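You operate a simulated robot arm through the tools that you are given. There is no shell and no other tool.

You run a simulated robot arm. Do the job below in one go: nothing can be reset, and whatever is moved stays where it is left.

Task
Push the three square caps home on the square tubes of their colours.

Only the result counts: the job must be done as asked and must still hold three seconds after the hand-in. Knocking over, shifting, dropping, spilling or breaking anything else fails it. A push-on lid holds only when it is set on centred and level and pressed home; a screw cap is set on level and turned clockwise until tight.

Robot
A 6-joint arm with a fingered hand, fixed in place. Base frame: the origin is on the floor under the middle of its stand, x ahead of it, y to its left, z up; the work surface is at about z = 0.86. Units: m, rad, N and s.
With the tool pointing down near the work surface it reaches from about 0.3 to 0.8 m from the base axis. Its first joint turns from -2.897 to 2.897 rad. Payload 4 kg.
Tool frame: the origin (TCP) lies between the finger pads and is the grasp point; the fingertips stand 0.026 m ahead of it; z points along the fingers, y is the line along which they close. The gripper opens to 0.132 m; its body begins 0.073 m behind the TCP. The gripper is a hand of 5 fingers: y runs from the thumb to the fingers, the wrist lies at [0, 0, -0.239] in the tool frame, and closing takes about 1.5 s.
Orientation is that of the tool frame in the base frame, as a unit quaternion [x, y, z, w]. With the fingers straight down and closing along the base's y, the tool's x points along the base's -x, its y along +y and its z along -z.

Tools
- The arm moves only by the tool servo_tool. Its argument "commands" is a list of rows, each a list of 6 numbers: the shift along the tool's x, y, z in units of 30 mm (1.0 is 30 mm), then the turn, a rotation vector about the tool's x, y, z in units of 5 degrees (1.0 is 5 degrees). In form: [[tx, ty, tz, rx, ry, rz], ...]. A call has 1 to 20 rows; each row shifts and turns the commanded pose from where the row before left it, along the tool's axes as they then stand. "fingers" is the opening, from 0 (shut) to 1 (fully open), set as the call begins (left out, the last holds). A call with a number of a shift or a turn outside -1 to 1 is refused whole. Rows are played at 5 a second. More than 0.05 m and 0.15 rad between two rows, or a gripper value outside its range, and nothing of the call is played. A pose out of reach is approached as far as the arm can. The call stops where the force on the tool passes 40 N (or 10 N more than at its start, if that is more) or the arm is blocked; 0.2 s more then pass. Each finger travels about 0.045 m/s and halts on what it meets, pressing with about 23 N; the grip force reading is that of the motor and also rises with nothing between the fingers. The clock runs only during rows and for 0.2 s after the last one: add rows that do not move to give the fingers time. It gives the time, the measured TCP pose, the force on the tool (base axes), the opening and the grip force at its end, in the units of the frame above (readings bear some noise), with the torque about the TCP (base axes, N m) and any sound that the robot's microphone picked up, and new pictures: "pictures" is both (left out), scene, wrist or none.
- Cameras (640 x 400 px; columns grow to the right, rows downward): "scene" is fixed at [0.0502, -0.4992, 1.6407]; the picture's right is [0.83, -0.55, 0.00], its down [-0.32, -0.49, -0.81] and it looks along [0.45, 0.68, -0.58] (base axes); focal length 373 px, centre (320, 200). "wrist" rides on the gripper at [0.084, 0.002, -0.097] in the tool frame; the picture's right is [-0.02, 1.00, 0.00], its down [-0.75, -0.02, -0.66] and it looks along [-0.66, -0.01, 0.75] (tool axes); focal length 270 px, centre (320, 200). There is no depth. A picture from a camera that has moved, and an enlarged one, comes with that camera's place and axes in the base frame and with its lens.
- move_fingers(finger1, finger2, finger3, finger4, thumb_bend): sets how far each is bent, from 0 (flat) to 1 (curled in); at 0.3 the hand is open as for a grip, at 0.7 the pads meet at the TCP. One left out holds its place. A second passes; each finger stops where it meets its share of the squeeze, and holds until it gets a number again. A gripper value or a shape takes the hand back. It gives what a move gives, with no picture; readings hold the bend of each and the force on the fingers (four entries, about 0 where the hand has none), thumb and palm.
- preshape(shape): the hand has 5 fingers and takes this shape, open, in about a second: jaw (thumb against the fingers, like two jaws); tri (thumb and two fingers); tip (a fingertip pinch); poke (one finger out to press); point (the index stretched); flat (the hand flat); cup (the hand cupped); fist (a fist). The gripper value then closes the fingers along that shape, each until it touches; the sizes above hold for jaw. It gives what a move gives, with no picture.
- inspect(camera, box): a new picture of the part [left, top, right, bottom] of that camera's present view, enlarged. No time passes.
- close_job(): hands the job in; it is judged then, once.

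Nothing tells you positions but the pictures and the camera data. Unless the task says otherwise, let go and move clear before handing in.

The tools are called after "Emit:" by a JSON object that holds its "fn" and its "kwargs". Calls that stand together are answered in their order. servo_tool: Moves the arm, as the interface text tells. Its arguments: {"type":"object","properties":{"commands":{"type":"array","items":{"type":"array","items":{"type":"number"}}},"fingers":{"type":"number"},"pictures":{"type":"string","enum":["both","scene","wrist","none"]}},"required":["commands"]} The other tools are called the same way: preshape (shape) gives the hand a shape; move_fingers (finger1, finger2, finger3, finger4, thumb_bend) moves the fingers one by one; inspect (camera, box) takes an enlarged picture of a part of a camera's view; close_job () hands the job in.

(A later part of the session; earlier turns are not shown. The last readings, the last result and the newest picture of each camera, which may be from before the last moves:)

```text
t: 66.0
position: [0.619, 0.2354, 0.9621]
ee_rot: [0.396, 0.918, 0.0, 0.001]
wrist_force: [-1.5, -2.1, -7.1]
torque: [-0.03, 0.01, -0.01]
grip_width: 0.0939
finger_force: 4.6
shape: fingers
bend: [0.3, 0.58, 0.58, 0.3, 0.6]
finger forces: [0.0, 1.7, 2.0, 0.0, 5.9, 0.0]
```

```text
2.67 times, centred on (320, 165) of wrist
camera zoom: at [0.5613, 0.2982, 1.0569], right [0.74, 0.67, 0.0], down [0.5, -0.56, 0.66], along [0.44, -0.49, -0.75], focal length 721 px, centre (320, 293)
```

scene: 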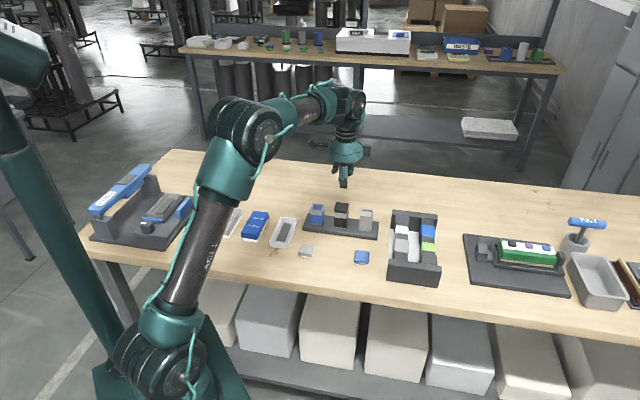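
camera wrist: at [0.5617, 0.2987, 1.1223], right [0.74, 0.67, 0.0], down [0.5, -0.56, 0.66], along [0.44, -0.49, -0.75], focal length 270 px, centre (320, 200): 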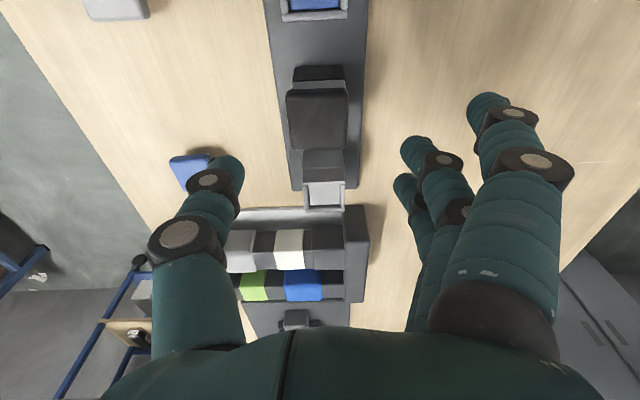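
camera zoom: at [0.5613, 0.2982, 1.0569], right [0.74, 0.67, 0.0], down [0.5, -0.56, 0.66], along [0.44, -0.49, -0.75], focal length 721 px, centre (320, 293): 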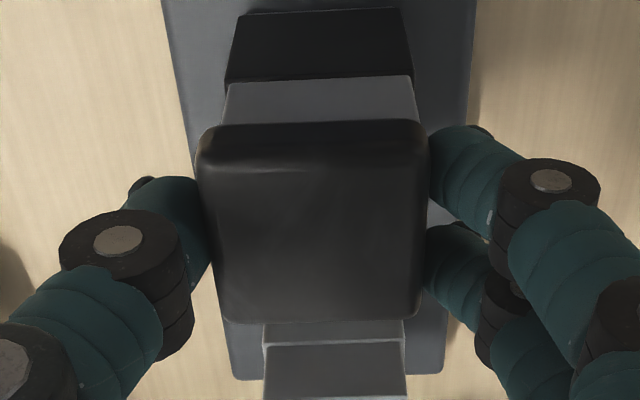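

The cap resists a 7 N pull without moving, so it is home and holding. I'll ease back down, release, and go to the blue cap.

Emit:
{"fn": "servo_tool", "kwargs": {"commands": [[0, 0, 0.06, 0, 0, 0], [0, 0, 0, 0, 0, 0]], "pictures": "none"}}

Emit:
{"fn": "move_fingers", "kwargs": {"finger2": 0.45, "finger3": 0.45, "thumb_bend": 0.45}}

Emit:
{"fn": "servo_tool", "kwargs": {"commands": [[0, 0, -0.7, 0, 0, 0], [0, 0, -0.9, 0, 0, 0], [0, 0, -0.9, 0, 0, 0], [-0.607, -0.917, 0, 0, 0, 0], [-0.607, -0.917, 0, 0, 0, 0], [-0.607, -0.917, 0, 0, 0, 0], [-0.607, -0.917, 0, 0, 0, 0], [-0.607, -0.917, 0, 0, 0, 0], [0, 0, 0.6, 0, 0, 0], [0, 0, 0.6, 0, 0, 0], [0, 0, 0, 0, 0, 0]]}}

Emit:
{"fn": "inspect", "kwargs": {"camera": "wrist", "box": [220, 50, 420, 175]}}

Emit:
{"fn": "inspect", "kwargs": {"camera": "scene", "box": [330, 198, 358, 223]}}

```text
t: 66.6
position: [0.6176, 0.2367, 0.9601]
ee_rot: [0.396, 0.918, 0.001, 0.002]
wrist_force: [-1.0, -1.4, -0.2]
torque: [-0.02, 0.02, -0.01]
grip_width: 0.0942
finger_force: 5.8
shape: fingers
bend: [0.3, 0.58, 0.58, 0.3, 0.6]
finger forces: [0.1, 1.9, 2.1, 0.0, 6.6, 0.1]
```

```text
t: 67.6
position: [0.6181, 0.2363, 0.9609]
ee_rot: [0.396, 0.918, 0.0, 0.002]
wrist_force: [-0.4, 0.2, 0.3]
torque: [-0.03, -0.01, 0.0]
grip_width: 0.1144
finger_force: 0.0
shape: fingers
bend: [0.3, 0.45, 0.45, 0.3, 0.45]
finger forces: [0.1, 0.0, 0.0, 0.0, 0.1, 0.1]
```

```text
t: 70.0
position: [0.5812, 0.0741, 0.9977]
ee_rot: [0.397, 0.918, 0.0, 0.002]
wrist_force: [-0.1, -0.8, 0.6]
torque: [-0.02, 0.02, 0.01]
grip_width: 0.1143
finger_force: 0.0
shape: fingers
bend: [0.3, 0.45, 0.45, 0.3, 0.45]
finger forces: [0.0, 0.1, 0.0, 0.0, 0.0, 0.0]
camera wrist: at [0.5231, 0.136, 1.0939], right [0.74, 0.67, 0.0], down [0.5, -0.56, 0.66], along [0.44, -0.49, -0.75], focal length 270 px, centre (320, 200)
```

scene: 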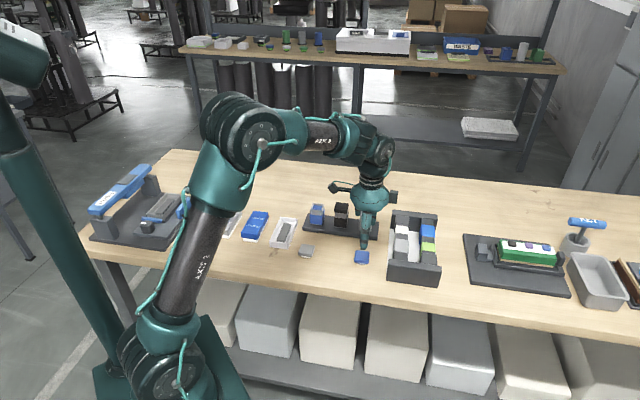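
wrist: 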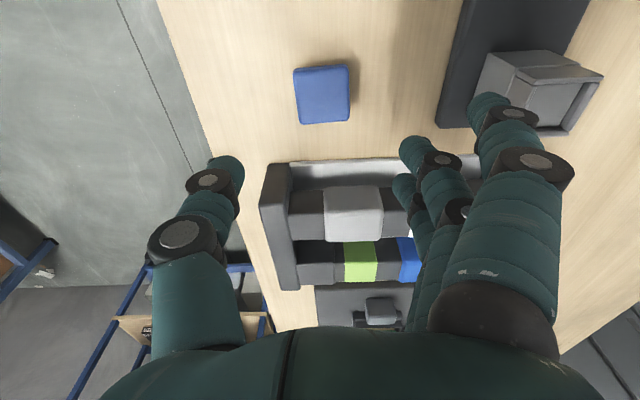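

```text
3.20 times, centred on (320, 112) of wrist
camera zoom: at [0.5231, 0.136, 1.0939], right [0.74, 0.67, 0.0], down [0.5, -0.56, 0.66], along [0.44, -0.49, -0.75], focal length 865 px, centre (320, 480)
```

zoom: 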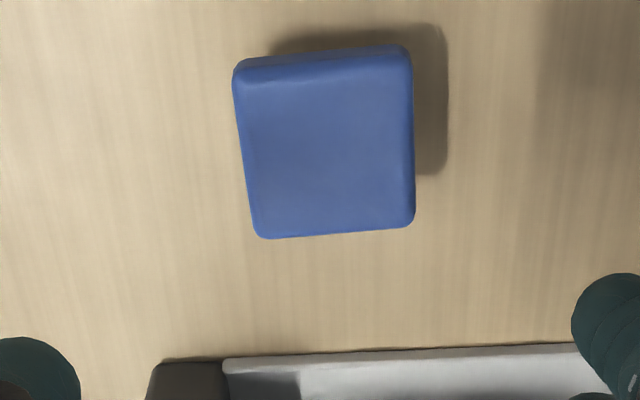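

```text
16.00 times, centred on (344, 210) of scene
camera zoom: at [0.0502, -0.4992, 1.6407], right [0.83, -0.55, 0.0], down [-0.32, -0.49, -0.81], along [0.45, 0.68, -0.58], focal length 5972 px, centre (-64, 32)
```

zoom: 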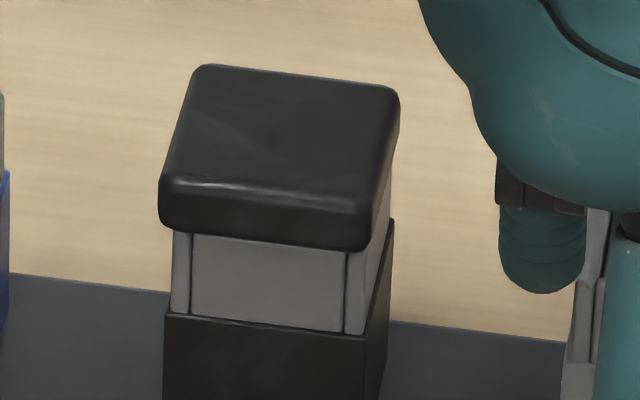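

The black cap looks well seated. Before descending on the blue cap, I must check how close the dark tray is, since the outer finger could touch its wall.

Emit:
{"fn": "inspect", "kwargs": {"camera": "scene", "box": [345, 200, 445, 292]}}

Emit:
{"fn": "inspect", "kwargs": {"camera": "wrist", "box": [230, 100, 470, 250]}}

```text
4.35 times, centred on (395, 246) of scene
camera zoom: at [0.0502, -0.4992, 1.6407], right [0.83, -0.55, 0.0], down [-0.32, -0.49, -0.81], along [0.45, 0.68, -0.58], focal length 1623 px, centre (-6, -0)
```

zoom: 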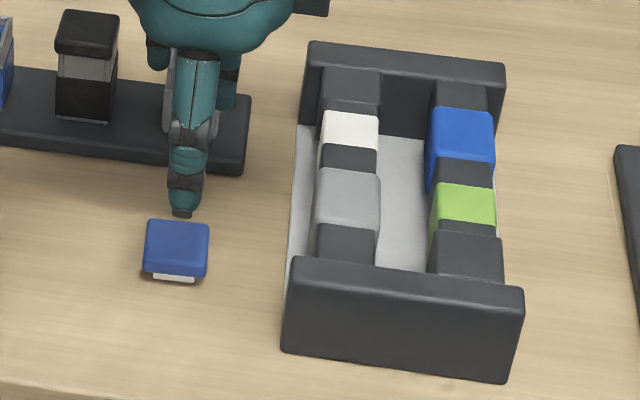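

```text
2.67 times, centred on (350, 175) of wrist
camera zoom: at [0.5231, 0.136, 1.0939], right [0.74, 0.67, 0.0], down [0.5, -0.56, 0.66], along [0.44, -0.49, -0.75], focal length 721 px, centre (240, 267)
```

zoom: 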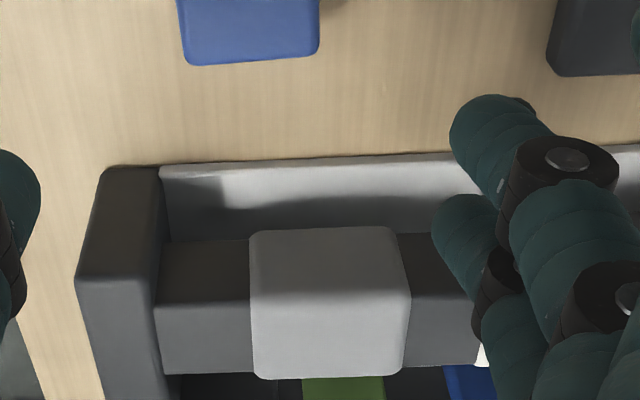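

The tray is about 75 mm from the cap centre, so there's enough room. The blue cap is yawed about 4° to the hand; I'll align and descend partway.

Emit:
{"fn": "servo_tool", "kwargs": {"commands": [[0, 0, 0, 0, 0, -0.82], [0.067, 0.107, 0.9, 0, 0, 0], [0, 0, 0.9, 0, 0, 0], [0, 0, 0.75, 0, 0, 0], [0, 0, 0, 0, 0, 0]], "pictures": "none"}}

Emit:
{"fn": "inspect", "kwargs": {"camera": "wrist", "box": [200, 90, 440, 240]}}

```text
t: 71.2
position: [0.5834, 0.0771, 0.921]
ee_rot: [0.363, 0.932, 0.0, 0.003]
wrist_force: [0.6, -0.4, -0.4]
torque: [-0.01, 0.0, 0.0]
grip_width: 0.1144
finger_force: 0.2
shape: fingers
bend: [0.3, 0.45, 0.45, 0.3, 0.45]
finger forces: [0.0, 0.1, 0.1, 0.0, 0.0, 0.1]
```

```text
2.67 times, centred on (320, 165) of wrist
camera zoom: at [0.521, 0.1353, 1.0168], right [0.69, 0.72, 0.0], down [0.54, -0.52, 0.66], along [0.48, -0.46, -0.75], focal length 721 px, centre (320, 293)
```

zoom: 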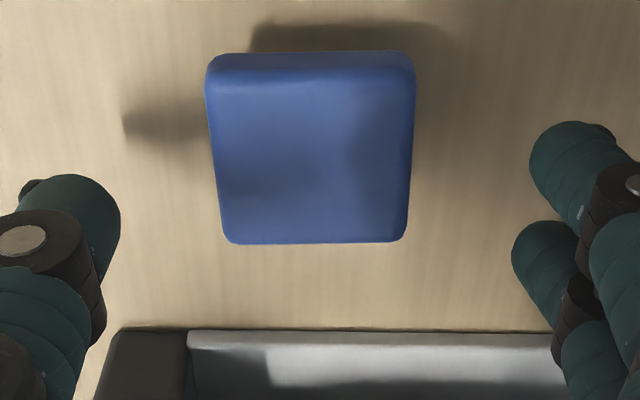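

The blue cap is centred and square under the hand. I'll descend to grasp height and use the same closing sequence that worked before.

Emit:
{"fn": "servo_tool", "kwargs": {"commands": [[0, 0, 0.3, 0, 0, 0], [0, 0, 0.3, 0, 0, 0], [0, 0, 0.13, 0, 0, 0], [0, 0, 0, 0, 0, 0]], "pictures": "none"}}

Emit:
{"fn": "move_fingers", "kwargs": {"finger2": 0.565, "finger3": 0.565, "thumb_bend": 0.54}}

Emit:
{"fn": "move_fingers", "kwargs": {"thumb_bend": 0.6}}

Emit:
{"fn": "inspect", "kwargs": {"camera": "wrist", "box": [200, 90, 440, 240]}}

Emit:
{"fn": "inspect", "kwargs": {"camera": "scene", "box": [335, 230, 395, 275]}}

```text
t: 72.2
position: [0.5815, 0.0779, 0.9015]
ee_rot: [0.363, 0.932, -0.002, 0.002]
wrist_force: [0.5, -1.1, 0.2]
torque: [-0.02, 0.0, 0.02]
grip_width: 0.1145
finger_force: 0.2
shape: fingers
bend: [0.3, 0.45, 0.45, 0.3, 0.45]
finger forces: [0.1, 0.0, 0.0, 0.0, 0.1, 0.0]
```

```text
t: 73.2
position: [0.5809, 0.0782, 0.9004]
ee_rot: [0.363, 0.932, 0.0, 0.002]
wrist_force: [-0.2, 0.2, -0.5]
torque: [0.0, -0.02, 0.0]
grip_width: 0.1007
finger_force: 0.1
shape: fingers
bend: [0.3, 0.56, 0.56, 0.3, 0.54]
finger forces: [0.0, 0.0, 0.1, 0.0, 0.1, 0.0]
```

```text
t: 74.2
position: [0.5815, 0.0789, 0.9003]
ee_rot: [0.363, 0.932, 0.0, 0.002]
wrist_force: [0.3, 1.2, -0.4]
torque: [-0.02, 0.01, 0.03]
grip_width: 0.0922
finger_force: 1.0
shape: fingers
bend: [0.3, 0.56, 0.56, 0.3, 0.59]
finger forces: [0.0, 0.4, 0.5, 0.0, 0.9, 0.0]
```

```text
2.67 times, centred on (320, 165) of wrist
camera zoom: at [0.5201, 0.1355, 0.9968], right [0.69, 0.72, 0.0], down [0.54, -0.52, 0.66], along [0.48, -0.46, -0.75], focal length 721 px, centre (320, 293)
```

zoom: 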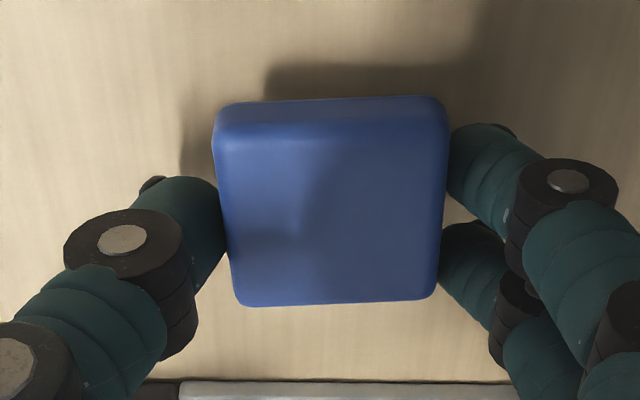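

```text
8.89 times, centred on (365, 252) of scene
camera zoom: at [0.0502, -0.4992, 1.6407], right [0.83, -0.55, 0.0], down [-0.32, -0.49, -0.81], along [0.45, 0.68, -0.58], focal length 3318 px, centre (-80, -267)
```

zoom: 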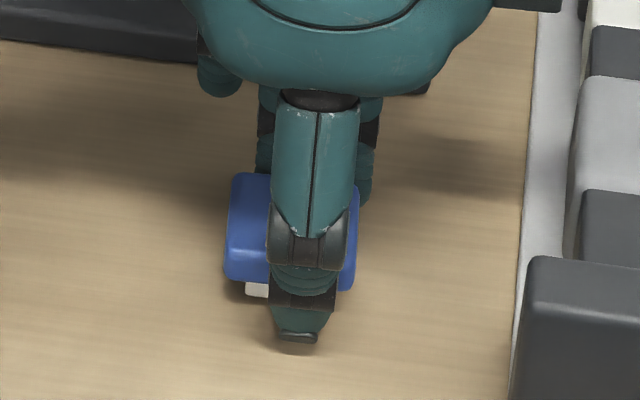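

The grip matches the earlier good one. I'll tighten in two steps and lift.

Emit:
{"fn": "move_fingers", "kwargs": {"finger2": 0.585, "finger3": 0.585, "thumb_bend": 0.615}}

Emit:
{"fn": "move_fingers", "kwargs": {"finger2": 0.63, "finger3": 0.63, "thumb_bend": 0.66}}

Emit:
{"fn": "servo_tool", "kwargs": {"commands": [[0, 0, -0.2, 0, 0, 0], [0, 0, -0.3, 0, 0, 0], [0, 0, -0.5, 0, 0, 0], [0, 0, -0.7, 0, 0, 0], [0, 0, -0.8, 0, 0, 0], [0, 0, -0.9, 0, 0, 0], [0, 0, 0, 0, 0, 0]], "pictures": "wrist"}}

Emit:
{"fn": "inspect", "kwargs": {"camera": "wrist", "box": [250, 110, 394, 220]}}

Emit:
{"fn": "inspect", "kwargs": {"camera": "scene", "box": [335, 200, 395, 245]}}

```text
t: 75.2
position: [0.5826, 0.0772, 0.9005]
ee_rot: [0.363, 0.932, 0.0, 0.003]
wrist_force: [-0.5, 0.4, -0.2]
torque: [0.01, -0.04, 0.02]
grip_width: 0.0921
finger_force: 2.0
shape: fingers
bend: [0.3, 0.56, 0.56, 0.3, 0.6]
finger forces: [0.1, 1.1, 1.2, 0.1, 2.2, 0.0]
```

```text
t: 76.2
position: [0.5815, 0.0764, 0.9016]
ee_rot: [0.363, 0.932, 0.001, 0.002]
wrist_force: [-0.4, -0.9, -0.6]
torque: [-0.01, -0.03, 0.02]
grip_width: 0.0915
finger_force: 8.6
shape: fingers
bend: [0.3, 0.57, 0.57, 0.3, 0.62]
finger forces: [0.0, 4.2, 4.4, 0.0, 8.5, 0.0]
```

```text
t: 77.8
position: [0.5821, 0.0784, 1.0038]
ee_rot: [0.363, 0.932, 0.0, 0.001]
wrist_force: [-0.1, -0.3, -0.1]
torque: [-0.01, 0.03, 0.02]
grip_width: 0.0913
finger_force: 8.2
shape: fingers
bend: [0.3, 0.57, 0.57, 0.3, 0.62]
finger forces: [0.1, 4.2, 4.4, 0.0, 8.6, 0.1]
camera wrist: at [0.5212, 0.1368, 1.0991], right [0.69, 0.72, 0.0], down [0.54, -0.52, 0.66], along [0.48, -0.46, -0.75], focal length 270 px, centre (320, 200)
```

wrist: 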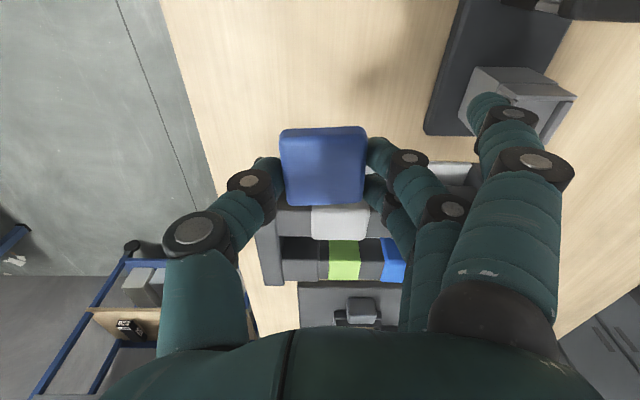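

```text
3.64 times, centred on (322, 165) of wrist
camera zoom: at [0.5212, 0.1368, 1.0991], right [0.69, 0.72, 0.0], down [0.54, -0.52, 0.66], along [0.48, -0.46, -0.75], focal length 983 px, centre (313, 327)
```

zoom: 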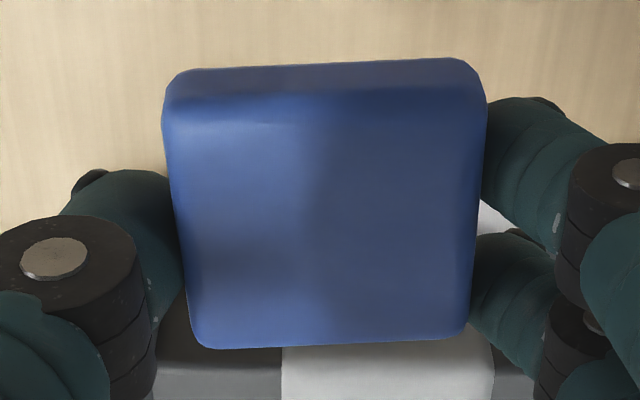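

```text
8.89 times, centred on (365, 222) of scene
camera zoom: at [0.0502, -0.4992, 1.6407], right [0.83, -0.55, 0.0], down [-0.32, -0.49, -0.81], along [0.45, 0.68, -0.58], focal length 3318 px, centre (-80, 0)
```

zoom: 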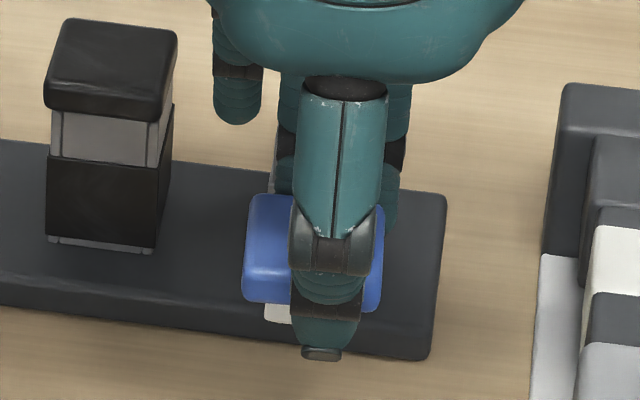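

The blue cap is held level and square. I'll lift a bit more, turn to the rack's yaw and carry it above the blue tube, whose position I deduce from where the black cap seated.

Emit:
{"fn": "servo_tool", "kwargs": {"commands": [[0, 0, -0.7, 0, 0, 0], [0, 0, 0, 0, 0, 0.82], [0.918, 0.723, 0, 0, 0, 0], [0.918, 0.723, 0, 0, 0, 0], [0.918, 0.723, 0, 0, 0, 0], [0.918, 0.723, 0, 0, 0, 0], [0.918, 0.723, 0, 0, 0, 0], [0.918, 0.723, 0, 0, 0, 0], [0, 0, 0, 0, 0, 0]]}}

Emit:
{"fn": "inspect", "kwargs": {"camera": "wrist", "box": [250, 40, 394, 220]}}

Emit:
{"fn": "inspect", "kwargs": {"camera": "scene", "box": [300, 175, 340, 215]}}

```text
t: 79.8
position: [0.5655, 0.2873, 1.0232]
ee_rot: [0.396, 0.918, 0.0, 0.002]
wrist_force: [0.6, 0.1, -0.5]
torque: [-0.02, -0.01, 0.02]
grip_width: 0.0913
finger_force: 8.8
shape: fingers
bend: [0.3, 0.57, 0.57, 0.3, 0.62]
finger forces: [0.0, 4.2, 4.3, 0.1, 8.5, 0.0]
camera wrist: at [0.5075, 0.3495, 1.1197], right [0.74, 0.67, 0.0], down [0.5, -0.56, 0.66], along [0.44, -0.49, -0.75], focal length 270 px, centre (320, 200)
```

scene: 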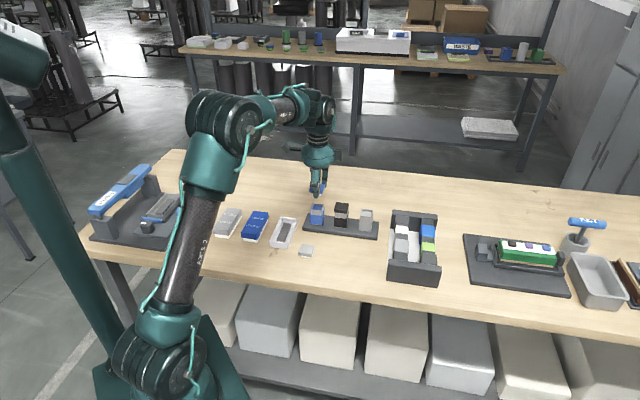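
wrist: 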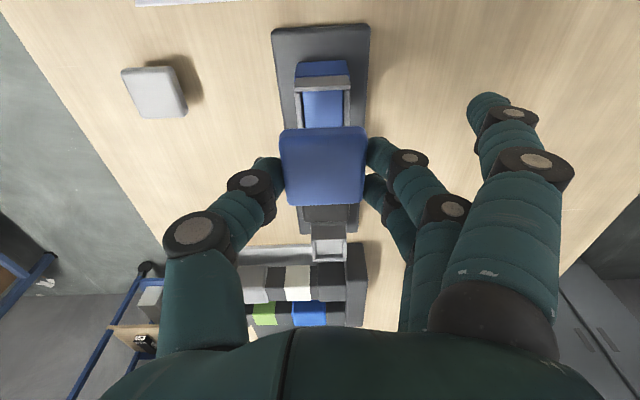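

```text
2.22 times, centred on (322, 130) of wrist
camera zoom: at [0.5075, 0.3495, 1.1197], right [0.74, 0.67, 0.0], down [0.5, -0.56, 0.66], along [0.44, -0.49, -0.75], focal length 601 px, centre (316, 356)
```

zoom: 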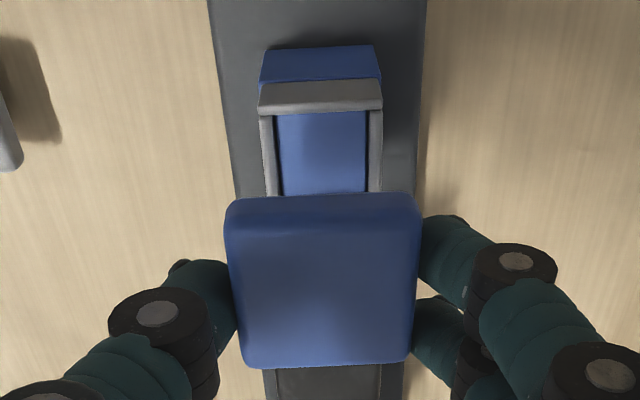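

```text
10.00 times, centred on (320, 195) of scene
camera zoom: at [0.0502, -0.4992, 1.6407], right [0.83, -0.55, 0.0], down [-0.32, -0.49, -0.81], along [0.45, 0.68, -0.58], focal length 3733 px, centre (320, 250)
```

zoom: 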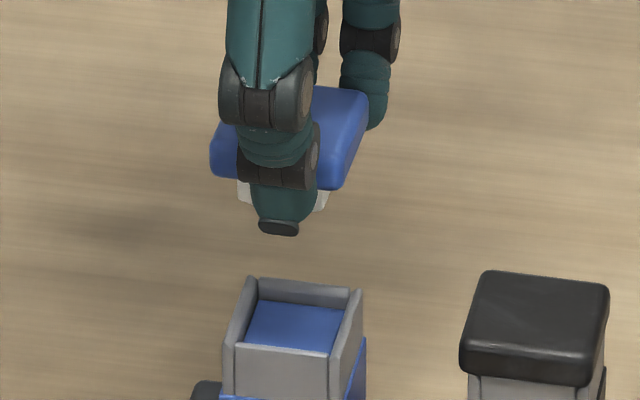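

The blue cap is nearly over the blue tube. I'll lower it to a few millimetres above the rim and check the plug against the bore in both cameras.

Emit:
{"fn": "servo_tool", "kwargs": {"commands": [[0.02, -0.017, 0.5, 0, 0, 0], [0, 0, 0.5, 0, 0, 0], [0, 0, 0.4, 0, 0, 0], [0, 0, 0.25, 0, 0, 0], [0, 0, 0, 0, 0, 0]], "pictures": "none"}}

Emit:
{"fn": "inspect", "kwargs": {"camera": "wrist", "box": [280, 80, 370, 145]}}

Emit:
{"fn": "inspect", "kwargs": {"camera": "scene", "box": [306, 195, 334, 220]}}

```text
t: 81.0
position: [0.5633, 0.2863, 0.9732]
ee_rot: [0.396, 0.918, 0.0, 0.001]
wrist_force: [0.2, 0.3, -0.5]
torque: [0.01, 0.01, -0.01]
grip_width: 0.0913
finger_force: 7.7
shape: fingers
bend: [0.3, 0.57, 0.57, 0.3, 0.62]
finger forces: [0.0, 4.3, 4.3, 0.0, 8.5, 0.0]
```

```text
6.15 times, centred on (325, 112) of wrist
camera zoom: at [0.5062, 0.3487, 1.0691], right [0.74, 0.67, 0.0], down [0.5, -0.56, 0.66], along [0.44, -0.49, -0.75], focal length 1663 px, centre (289, 738)
```

zoom: 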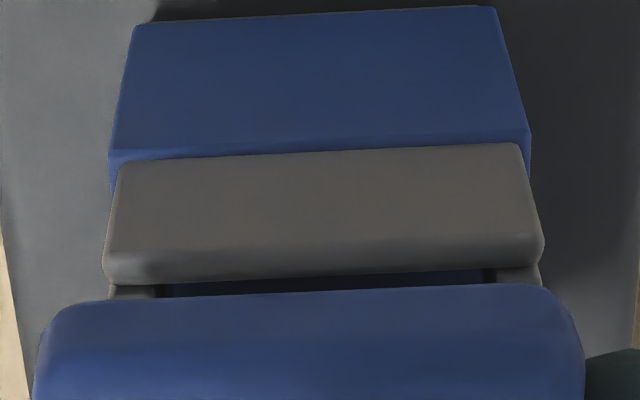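

```text
16.00 times, centred on (320, 208) of scene
camera zoom: at [0.0502, -0.4992, 1.6407], right [0.83, -0.55, 0.0], down [-0.32, -0.49, -0.81], along [0.45, 0.68, -0.58], focal length 5972 px, centre (320, 80)
```

zoom: 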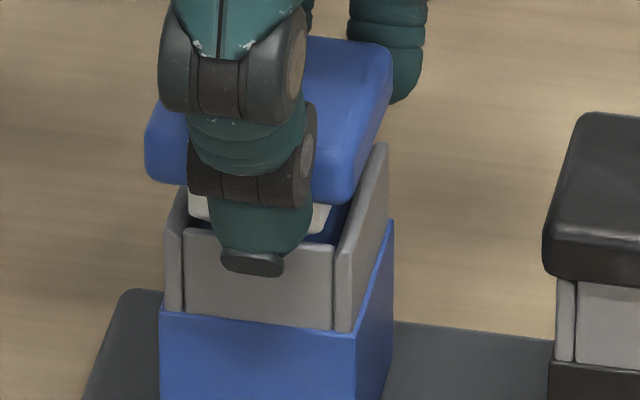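

The scene view shows the plug centred in x to within a millimetre, and the wrist view asks for about +1 mm in y. I'll apply that and lower into the bore.

Emit:
{"fn": "servo_tool", "kwargs": {"commands": [[-0.013, 0.037, 0, 0, 0, 0], [0, 0, 0.07, 0, 0, 0], [0, 0, 0.07, 0, 0, 0], [0, 0, 0.07, 0, 0, 0], [0, 0, 0.07, 0, 0, 0], [0, 0, 0, 0, 0, 0]], "pictures": "none"}}

Emit:
{"fn": "inspect", "kwargs": {"camera": "wrist", "box": [280, 80, 370, 145]}}

Emit:
{"fn": "inspect", "kwargs": {"camera": "scene", "box": [306, 195, 334, 220]}}

```text
t: 82.4
position: [0.5645, 0.2888, 0.9663]
ee_rot: [0.396, 0.918, 0.0, 0.002]
wrist_force: [1.7, -1.2, 0.6]
torque: [-0.06, -0.03, 0.02]
grip_width: 0.0917
finger_force: 8.5
shape: fingers
bend: [0.3, 0.58, 0.58, 0.3, 0.62]
finger forces: [0.0, 4.3, 4.7, 0.0, 8.6, 0.0]
```

```text
6.15 times, centred on (325, 112) of wrist
camera zoom: at [0.5075, 0.3509, 1.0615], right [0.74, 0.67, 0.0], down [0.5, -0.56, 0.66], along [0.44, -0.49, -0.75], focal length 1663 px, centre (289, 738)
```

zoom: 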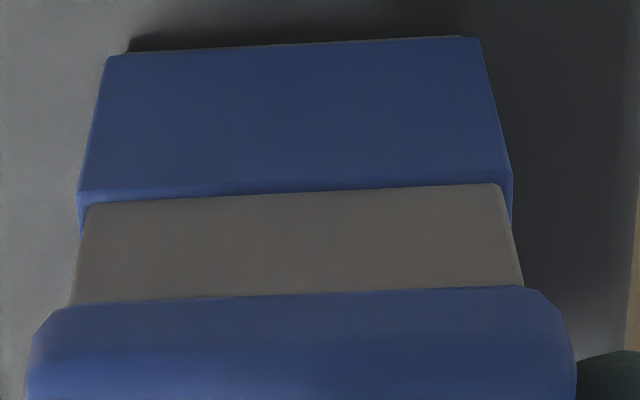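

```text
16.00 times, centred on (320, 208) of scene
camera zoom: at [0.0502, -0.4992, 1.6407], right [0.83, -0.55, 0.0], down [-0.32, -0.49, -0.81], along [0.45, 0.68, -0.58], focal length 5972 px, centre (320, 80)
```

zoom: 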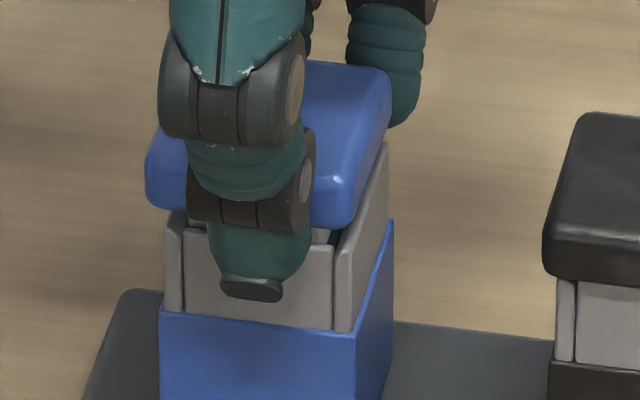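

The plug has entered and the tube nudges it toward +e1, so I'll shift 0.5 mm that way and continue down.

Emit:
{"fn": "servo_tool", "kwargs": {"commands": [[-0.018, 0, 0, 0, 0, 0], [0, 0, 0.05, 0, 0, 0], [0, 0, 0.05, 0, 0, 0], [0, 0, 0, 0, 0, 0]], "pictures": "none"}}

Emit:
{"fn": "servo_tool", "kwargs": {"commands": [[0, 0, 0.05, 0, 0, 0], [0, 0, 0.05, 0, 0, 0], [0, 0, 0, 0, 0, 0]], "pictures": "none"}}

Emit:
{"fn": "inspect", "kwargs": {"camera": "scene", "box": [306, 195, 334, 220]}}

Emit:
{"fn": "inspect", "kwargs": {"camera": "wrist", "box": [270, 90, 380, 215]}}

```text
t: 83.4
position: [0.5635, 0.2888, 0.962]
ee_rot: [0.396, 0.918, -0.001, 0.001]
wrist_force: [0.1, -0.3, -3.4]
torque: [0.08, -0.04, -0.03]
grip_width: 0.0919
finger_force: 8.6
shape: fingers
bend: [0.3, 0.58, 0.58, 0.3, 0.62]
finger forces: [0.0, 4.0, 4.2, 0.1, 9.0, 0.0]
```

```text
t: 84.2
position: [0.5656, 0.2888, 0.9612]
ee_rot: [0.397, 0.918, 0.0, 0.002]
wrist_force: [-2.2, 0.2, 15.1]
torque: [0.08, 0.0, 0.0]
grip_width: 0.0919
finger_force: 10.9
shape: fingers
bend: [0.3, 0.59, 0.59, 0.3, 0.63]
finger forces: [0.0, 5.2, 5.2, 0.1, 11.1, 0.0]
```

```text
16.00 times, centred on (320, 208) of scene
camera zoom: at [0.0502, -0.4992, 1.6407], right [0.83, -0.55, 0.0], down [-0.32, -0.49, -0.81], along [0.45, 0.68, -0.58], focal length 5972 px, centre (320, 80)
```

zoom: 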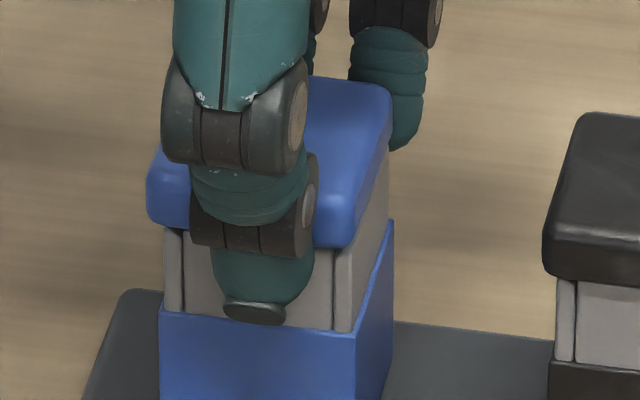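

```text
3.20 times, centred on (325, 152) of wrist
camera zoom: at [0.5077, 0.3503, 1.0559], right [0.74, 0.67, 0.0], down [0.5, -0.56, 0.66], along [0.45, -0.49, -0.75], focal length 865 px, centre (304, 352)
```

zoom: 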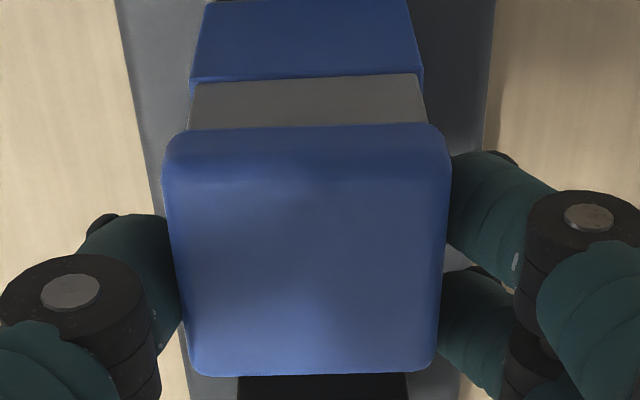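

At 83.4 s the cap was drawn down slightly, like a snap, and now it presses back with 15 N. I'll press a little more through the grip, then check it holds against a small pull.

Emit:
{"fn": "servo_tool", "kwargs": {"commands": [[0, 0, 0.03, 0, 0, 0], [0, 0, 0.03, 0, 0, 0], [0, 0, 0, 0, 0, 0]], "pictures": "none"}}

Emit:
{"fn": "servo_tool", "kwargs": {"commands": [[0, 0, -0.06, 0, 0, 0], [0, 0, -0.05, 0, 0, 0], [0, 0, -0.03, 0, 0, 0], [0, 0, -0.02, 0, 0, 0], [0, 0, 0, 0, 0, 0]], "pictures": "none"}}

Emit:
{"fn": "inspect", "kwargs": {"camera": "scene", "box": [306, 195, 334, 220]}}

```text
t: 85.0
position: [0.5657, 0.2874, 0.9568]
ee_rot: [0.396, 0.918, 0.0, 0.002]
wrist_force: [-2.6, 2.1, 5.8]
torque: [-0.03, 0.15, 0.02]
grip_width: 0.0914
finger_force: 8.5
shape: fingers
bend: [0.3, 0.59, 0.59, 0.3, 0.63]
finger forces: [0.0, 3.8, 3.9, 0.0, 9.4, 0.0]
```

```text
t: 86.2
position: [0.5654, 0.288, 0.9633]
ee_rot: [0.396, 0.918, -0.001, 0.002]
wrist_force: [-1.2, -3.4, -0.7]
torque: [-0.11, 0.05, 0.03]
grip_width: 0.0909
finger_force: 7.8
shape: fingers
bend: [0.3, 0.58, 0.58, 0.3, 0.63]
finger forces: [0.0, 3.5, 2.9, 0.1, 9.3, 0.1]
```

```text
16.00 times, centred on (320, 208) of scene
camera zoom: at [0.0502, -0.4992, 1.6407], right [0.83, -0.55, 0.0], down [-0.32, -0.49, -0.81], along [0.45, 0.68, -0.58], focal length 5972 px, centre (320, 80)
```

zoom: 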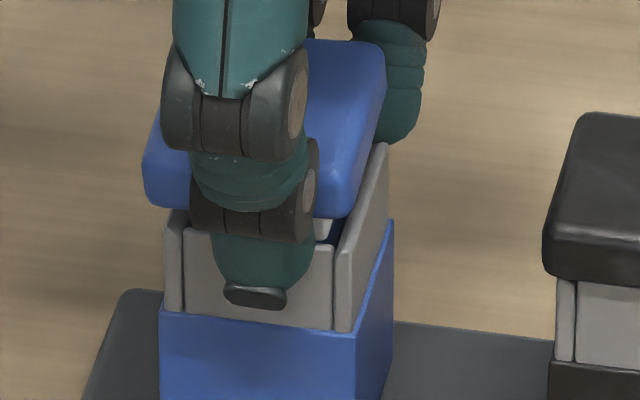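

The cap came back up with the pull, so that press wasn't enough and the grip slipped a little on it. I'll lower it back into the bore, release, and press it home with the thumb as I did for the black one.

Emit:
{"fn": "servo_tool", "kwargs": {"commands": [[0, 0, 0.06, 0, 0, 0], [0, 0, 0.06, 0, 0, 0], [0, 0, 0.05, 0, 0, 0], [0, 0, 0, 0, 0, 0]], "pictures": "none"}}

Emit:
{"fn": "inspect", "kwargs": {"camera": "scene", "box": [306, 195, 334, 220]}}

Emit:
{"fn": "inspect", "kwargs": {"camera": "wrist", "box": [270, 90, 380, 215]}}

```text
t: 87.2
position: [0.5657, 0.2874, 0.9566]
ee_rot: [0.397, 0.918, 0.001, 0.003]
wrist_force: [-0.3, -0.2, 11.4]
torque: [0.11, -0.11, 0.06]
grip_width: 0.0917
finger_force: 9.1
shape: fingers
bend: [0.3, 0.6, 0.6, 0.3, 0.63]
finger forces: [0.0, 4.7, 5.1, 0.0, 8.8, 0.0]
```

```text
16.00 times, centred on (320, 208) of scene
camera zoom: at [0.0502, -0.4992, 1.6407], right [0.83, -0.55, 0.0], down [-0.32, -0.49, -0.81], along [0.45, 0.68, -0.58], focal length 5972 px, centre (320, 80)
```

zoom: 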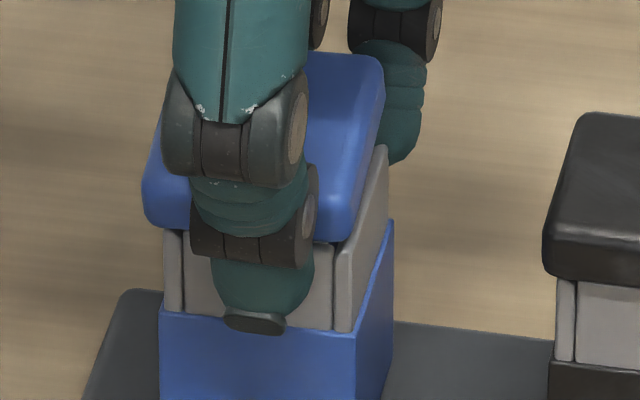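

```text
3.20 times, centred on (325, 152) of wrist
camera zoom: at [0.5078, 0.3504, 1.0531], right [0.74, 0.67, 0.0], down [0.5, -0.56, 0.66], along [0.44, -0.49, -0.75], focal length 865 px, centre (304, 352)
```

zoom: 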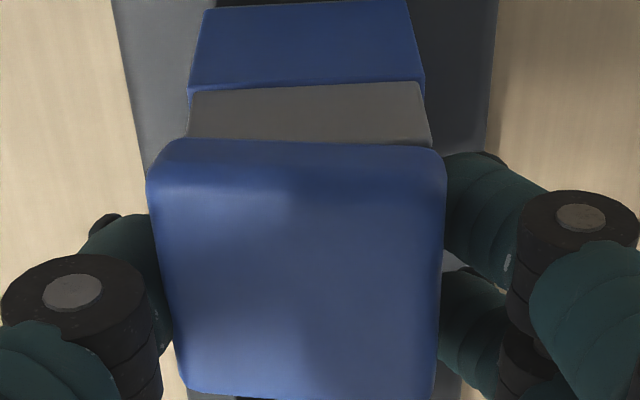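

The cap is now tilted, with its far side a few millimetres high, because the fingers slipped under that edge. I'll release it and press it level from above.

Emit:
{"fn": "servo_tool", "kwargs": {"commands": [[0, 0, -0.04, 0, 0, 0], [0, 0, 0, 0, 0, 0]], "pictures": "none"}}

Emit:
{"fn": "move_fingers", "kwargs": {"finger2": 0.45, "finger3": 0.45, "thumb_bend": 0.45}}

Emit:
{"fn": "inspect", "kwargs": {"camera": "scene", "box": [306, 195, 334, 220]}}

Emit:
{"fn": "inspect", "kwargs": {"camera": "wrist", "box": [270, 90, 380, 215]}}

```text
t: 87.8
position: [0.5648, 0.2879, 0.9578]
ee_rot: [0.396, 0.918, 0.0, 0.003]
wrist_force: [-1.4, 2.5, 6.3]
torque: [0.13, -0.06, 0.05]
grip_width: 0.0918
finger_force: 8.9
shape: fingers
bend: [0.3, 0.6, 0.6, 0.3, 0.63]
finger forces: [0.0, 4.3, 4.9, 0.0, 8.3, 0.1]
```

```text
t: 88.8
position: [0.5655, 0.2888, 0.9575]
ee_rot: [0.396, 0.918, 0.0, 0.002]
wrist_force: [0.1, 0.6, 0.6]
torque: [0.01, -0.01, 0.0]
grip_width: 0.1144
finger_force: 0.0
shape: fingers
bend: [0.3, 0.45, 0.45, 0.3, 0.45]
finger forces: [0.0, 0.0, 0.0, 0.1, 0.0, 0.0]
```

```text
16.00 times, centred on (320, 208) of scene
camera zoom: at [0.0502, -0.4992, 1.6407], right [0.83, -0.55, 0.0], down [-0.32, -0.49, -0.81], along [0.45, 0.68, -0.58], focal length 5972 px, centre (320, 80)
```

zoom: 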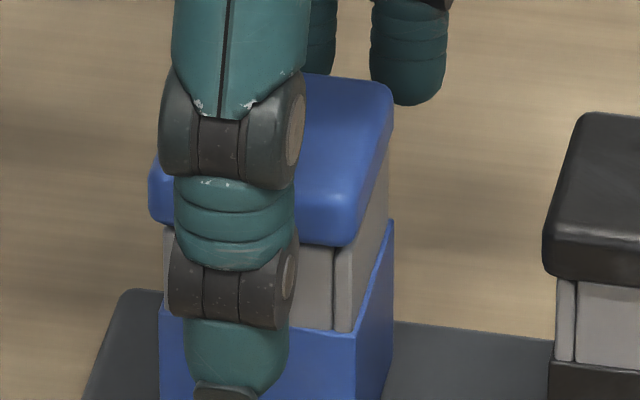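

```text
3.20 times, centred on (325, 152) of wrist
camera zoom: at [0.5083, 0.3502, 1.0539], right [0.74, 0.67, 0.0], down [0.5, -0.56, 0.66], along [0.44, -0.49, -0.75], focal length 865 px, centre (304, 352)
```

zoom: 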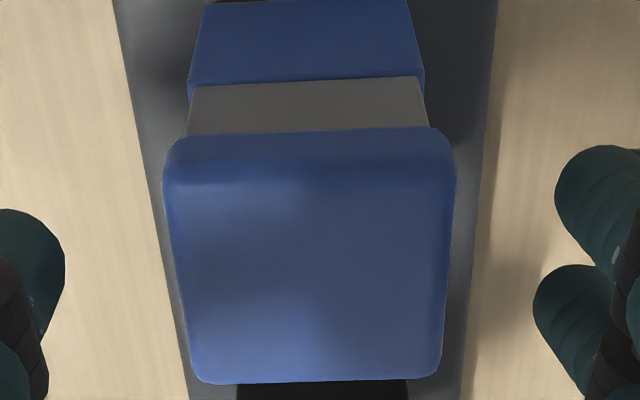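

After release the blue cap dropped level onto the tube. I'll rise, set the thumb alone for pressing, and move its tip over the cap's centre.

Emit:
{"fn": "servo_tool", "kwargs": {"commands": [[0, 0, -0.7, 0, 0, 0], [0, 0, -0.8, 0, 0, 0], [0, 0, 0, 0, 0, 0]], "pictures": "none"}}

Emit:
{"fn": "move_fingers", "kwargs": {"finger2": 0.3, "finger3": 0.3, "thumb_bend": 0.6}}

Emit:
{"fn": "servo_tool", "kwargs": {"commands": [[0.1, 0.45, 0, 0.03, -0.03, 0], [0, 0.44, 0, 0, 0, 0], [0, 0, 0.4, 0, 0, 0], [0, 0, 0, 0, 0, 0]], "pictures": "none"}}

Emit:
{"fn": "inspect", "kwargs": {"camera": "wrist", "box": [180, 90, 400, 240]}}

Emit:
{"fn": "inspect", "kwargs": {"camera": "scene", "box": [306, 190, 334, 215]}}

```text
t: 89.6
position: [0.5647, 0.288, 1.0048]
ee_rot: [0.397, 0.918, 0.0, 0.002]
wrist_force: [-0.4, 0.0, -1.2]
torque: [0.03, 0.0, 0.0]
grip_width: 0.114
finger_force: 0.1
shape: fingers
bend: [0.3, 0.45, 0.45, 0.3, 0.45]
finger forces: [0.0, 0.0, 0.0, 0.0, 0.0, 0.0]
```

```text
t: 90.6
position: [0.5641, 0.2877, 1.0049]
ee_rot: [0.396, 0.918, 0.0, 0.002]
wrist_force: [-0.1, 0.4, 0.0]
torque: [-0.01, 0.01, 0.01]
grip_width: 0.0907
finger_force: 0.0
shape: fingers
bend: [0.3, 0.3, 0.3, 0.3, 0.6]
finger forces: [0.0, 0.0, 0.0, 0.1, 0.0, 0.0]
```

```text
t: 91.6
position: [0.5818, 0.3088, 0.9915]
ee_rot: [0.396, 0.918, -0.002, 0.002]
wrist_force: [-0.1, -0.7, -0.1]
torque: [0.0, 0.01, -0.01]
grip_width: 0.091
finger_force: 0.0
shape: fingers
bend: [0.3, 0.3, 0.3, 0.3, 0.6]
finger forces: [0.0, 0.0, 0.0, 0.0, 0.0, 0.0]
```

```text
2.67 times, centred on (290, 165) of wrist
camera zoom: at [0.5248, 0.371, 1.0873], right [0.74, 0.67, 0.0], down [0.5, -0.56, 0.66], along [0.44, -0.49, -0.75], focal length 721 px, centre (400, 293)
```

zoom: 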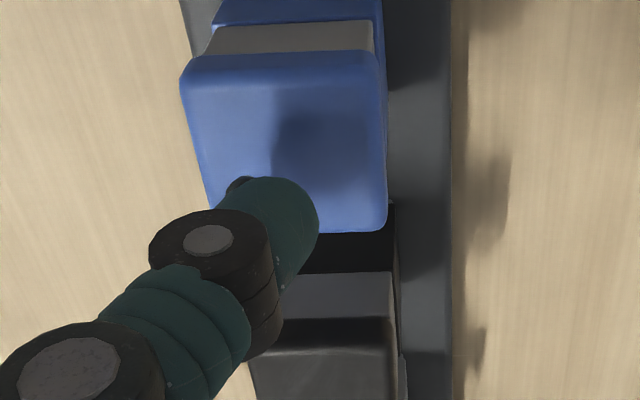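

```text
16.00 times, centred on (320, 202) of scene
camera zoom: at [0.0502, -0.4992, 1.6407], right [0.83, -0.55, 0.0], down [-0.32, -0.49, -0.81], along [0.45, 0.68, -0.58], focal length 5972 px, centre (320, 160)
```

zoom: 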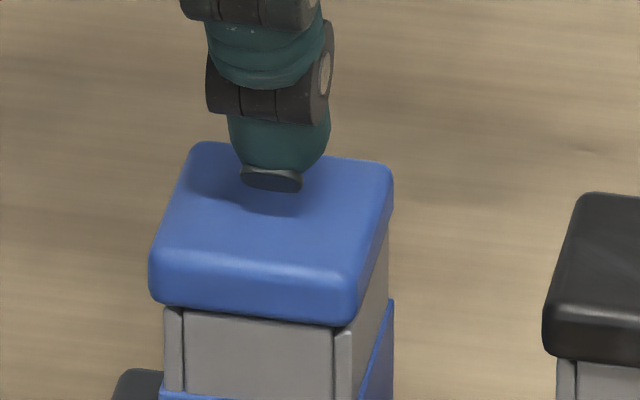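

The thumb tip is right over the cap's centre. I'll press down until the force limit.

Emit:
{"fn": "servo_tool", "kwargs": {"commands": [[0, 0, 0.13, 0, 0, 0], [0, 0, 0.1, 0, 0, 0], [0, 0, 0.05, 0, 0, 0], [0, 0, 0.04, 0, 0, 0], [0, 0, 0.03, 0, 0, 0], [0, 0, 0.03, 0, 0, 0], [0, 0, 0.03, 0, 0, 0], [0, 0, 0.03, 0, 0, 0], [0, 0, 0.03, 0, 0, 0], [0, 0, 0.03, 0, 0, 0], [0, 0, 0.03, 0, 0, 0]], "pictures": "none"}}

Emit:
{"fn": "inspect", "kwargs": {"camera": "scene", "box": [306, 195, 334, 220]}}

```text
t: 93.3
position: [0.5819, 0.3083, 0.982]
ee_rot: [0.397, 0.918, 0.0, 0.004]
wrist_force: [-1.9, 1.0, 10.8]
torque: [-0.24, 0.35, -0.05]
grip_width: 0.0902
finger_force: 6.1
shape: fingers
bend: [0.3, 0.3, 0.3, 0.3, 0.61]
finger forces: [0.1, 0.0, 0.0, 0.0, 11.6, 0.0]
stopped in row 8: the force on the tool passed its limit at 42 N (the readings are from after the stop); the commanded pose is now the measured one
```

```text
16.00 times, centred on (320, 208) of scene
camera zoom: at [0.0502, -0.4992, 1.6407], right [0.83, -0.55, 0.0], down [-0.32, -0.49, -0.81], along [0.45, 0.68, -0.58], focal length 5972 px, centre (320, 80)
```

zoom: 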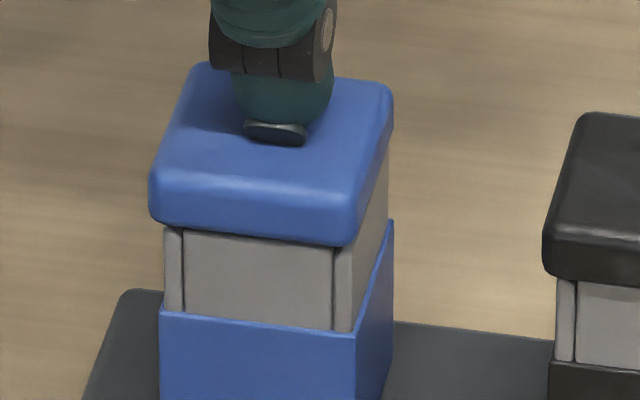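

The blue cap took 42 N at its centre and sits level. I'll do the same gentle pull test as for the black one.

Emit:
{"fn": "servo_tool", "kwargs": {"commands": [[0, 0, -0.7, 0, 0, 0], [0, 0, -0.8, 0, 0, 0], [0, -0.42, 0, 0.037, 0.084, 0], [0, -0.42, 0, 0, 0, 0], [0, 0, 0, 0, 0, 0]], "pictures": "none"}}

Emit:
{"fn": "move_fingers", "kwargs": {"finger2": 0.45, "finger3": 0.45, "thumb_bend": 0.45}}

Emit:
{"fn": "inspect", "kwargs": {"camera": "wrist", "box": [270, 60, 380, 175]}}

Emit:
{"fn": "inspect", "kwargs": {"camera": "scene", "box": [306, 195, 334, 220]}}

```text
t: 94.5
position: [0.5638, 0.2912, 1.0255]
ee_rot: [0.396, 0.918, -0.001, 0.0]
wrist_force: [-0.7, 0.4, 0.2]
torque: [0.03, 0.01, -0.01]
grip_width: 0.0904
finger_force: 0.2
shape: fingers
bend: [0.3, 0.3, 0.3, 0.3, 0.6]
finger forces: [0.0, 0.0, 0.0, 0.0, 0.0, 0.0]
```

```text
t: 95.5
position: [0.5624, 0.2912, 1.0258]
ee_rot: [0.396, 0.918, 0.0, 0.0]
wrist_force: [-0.1, -0.3, -0.5]
torque: [0.0, 0.0, -0.01]
grip_width: 0.1144
finger_force: 0.1
shape: fingers
bend: [0.3, 0.45, 0.45, 0.3, 0.45]
finger forces: [0.0, 0.0, 0.0, 0.0, 0.0, 0.0]
```

```text
3.48 times, centred on (325, 118) of wrist
camera zoom: at [0.5059, 0.3527, 1.1226], right [0.74, 0.67, 0.0], down [0.51, -0.56, 0.66], along [0.44, -0.49, -0.75], focal length 940 px, centre (303, 487)
```

zoom: 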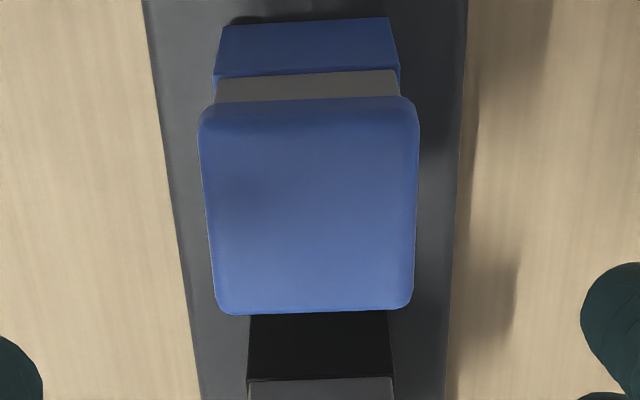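

```text
16.00 times, centred on (320, 208) of scene
camera zoom: at [0.0502, -0.4992, 1.6407], right [0.83, -0.55, 0.0], down [-0.32, -0.49, -0.81], along [0.45, 0.68, -0.58], focal length 5972 px, centre (320, 80)
```

zoom: 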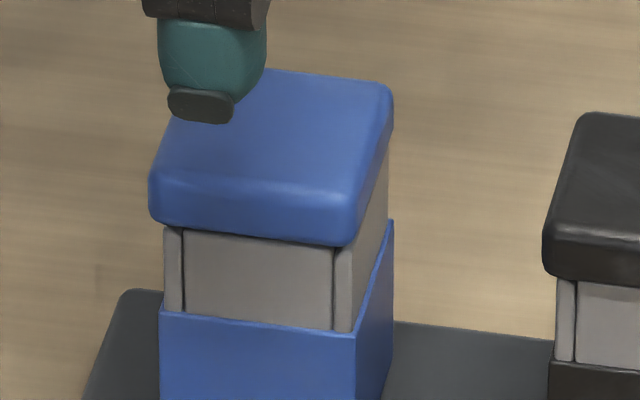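

The cap is centred within 3 mm under the hand. I'll descend, grip lightly, and pull up 1.8 mm.

Emit:
{"fn": "servo_tool", "kwargs": {"commands": [[0, 0.067, 0.6, 0, 0, 0], [0, 0, 0.6, 0, 0, 0], [0, 0, 0.6, 0, 0, 0], [0, 0, 0.4, 0, 0, 0], [0, 0, 0, 0, 0, 0]], "pictures": "none"}}

Emit:
{"fn": "move_fingers", "kwargs": {"finger2": 0.57, "finger3": 0.57, "thumb_bend": 0.58}}

Emit:
{"fn": "move_fingers", "kwargs": {"finger2": 0.61, "finger3": 0.61, "thumb_bend": 0.63}}

Emit:
{"fn": "servo_tool", "kwargs": {"commands": [[0, 0, -0.03, 0, 0, 0], [0, 0, -0.03, 0, 0, 0], [0, 0, 0, 0, 0, 0]], "pictures": "none"}}

Emit:
{"fn": "inspect", "kwargs": {"camera": "scene", "box": [306, 195, 334, 220]}}

Emit:
{"fn": "inspect", "kwargs": {"camera": "wrist", "box": [200, 90, 440, 240]}}

```text
t: 96.7
position: [0.5645, 0.2919, 0.9606]
ee_rot: [0.397, 0.918, -0.001, -0.001]
wrist_force: [0.2, -0.7, 0.0]
torque: [0.0, 0.02, -0.02]
grip_width: 0.1144
finger_force: 0.1
shape: fingers
bend: [0.3, 0.45, 0.45, 0.3, 0.45]
finger forces: [0.0, 0.0, 0.0, 0.1, 0.1, 0.0]
```

```text
t: 97.7
position: [0.5651, 0.2916, 0.9607]
ee_rot: [0.397, 0.918, 0.0, 0.001]
wrist_force: [1.3, 0.7, 0.4]
torque: [-0.03, -0.04, 0.01]
grip_width: 0.0956
finger_force: 0.0
shape: fingers
bend: [0.3, 0.56, 0.56, 0.3, 0.57]
finger forces: [0.0, 0.1, 0.0, 0.0, 0.0, 0.0]
```

```text
t: 98.7
position: [0.5648, 0.2909, 0.961]
ee_rot: [0.396, 0.918, 0.0, 0.0]
wrist_force: [-1.1, -1.9, 0.2]
torque: [0.01, 0.0, 0.02]
grip_width: 0.0931
finger_force: 5.0
shape: fingers
bend: [0.3, 0.58, 0.58, 0.3, 0.6]
finger forces: [0.1, 2.2, 2.2, 0.1, 6.3, 0.2]
```

```text
t: 99.5
position: [0.5646, 0.2914, 0.9617]
ee_rot: [0.398, 0.918, -0.001, -0.001]
wrist_force: [0.1, -3.3, -6.5]
torque: [-0.04, -0.03, -0.01]
grip_width: 0.0938
finger_force: 5.2
shape: fingers
bend: [0.3, 0.58, 0.58, 0.3, 0.6]
finger forces: [0.0, 1.7, 1.9, 0.1, 6.3, 0.0]
```

```text
16.00 times, centred on (320, 208) of scene
camera zoom: at [0.0502, -0.4992, 1.6407], right [0.83, -0.55, 0.0], down [-0.32, -0.49, -0.81], along [0.45, 0.68, -0.58], focal length 5972 px, centre (320, 80)
```

zoom: 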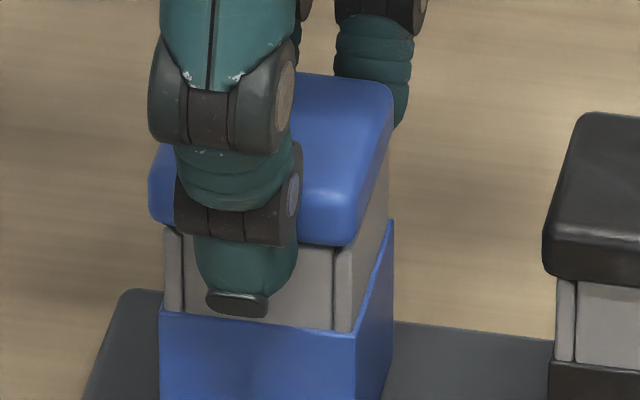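

```text
2.67 times, centred on (320, 165) of wrist
camera zoom: at [0.5078, 0.3543, 1.0584], right [0.74, 0.67, 0.0], down [0.51, -0.56, 0.66], along [0.44, -0.49, -0.75], focal length 721 px, centre (320, 293)
```

zoom: 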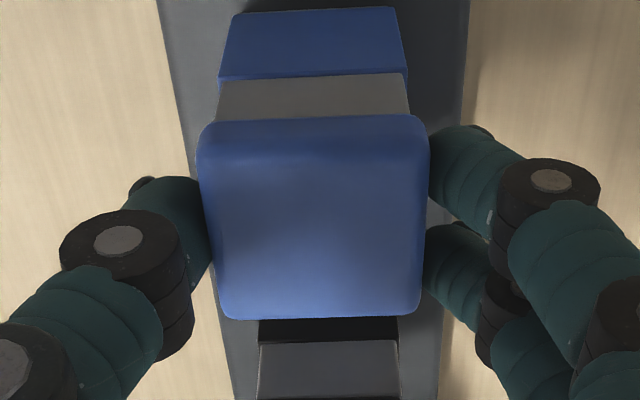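

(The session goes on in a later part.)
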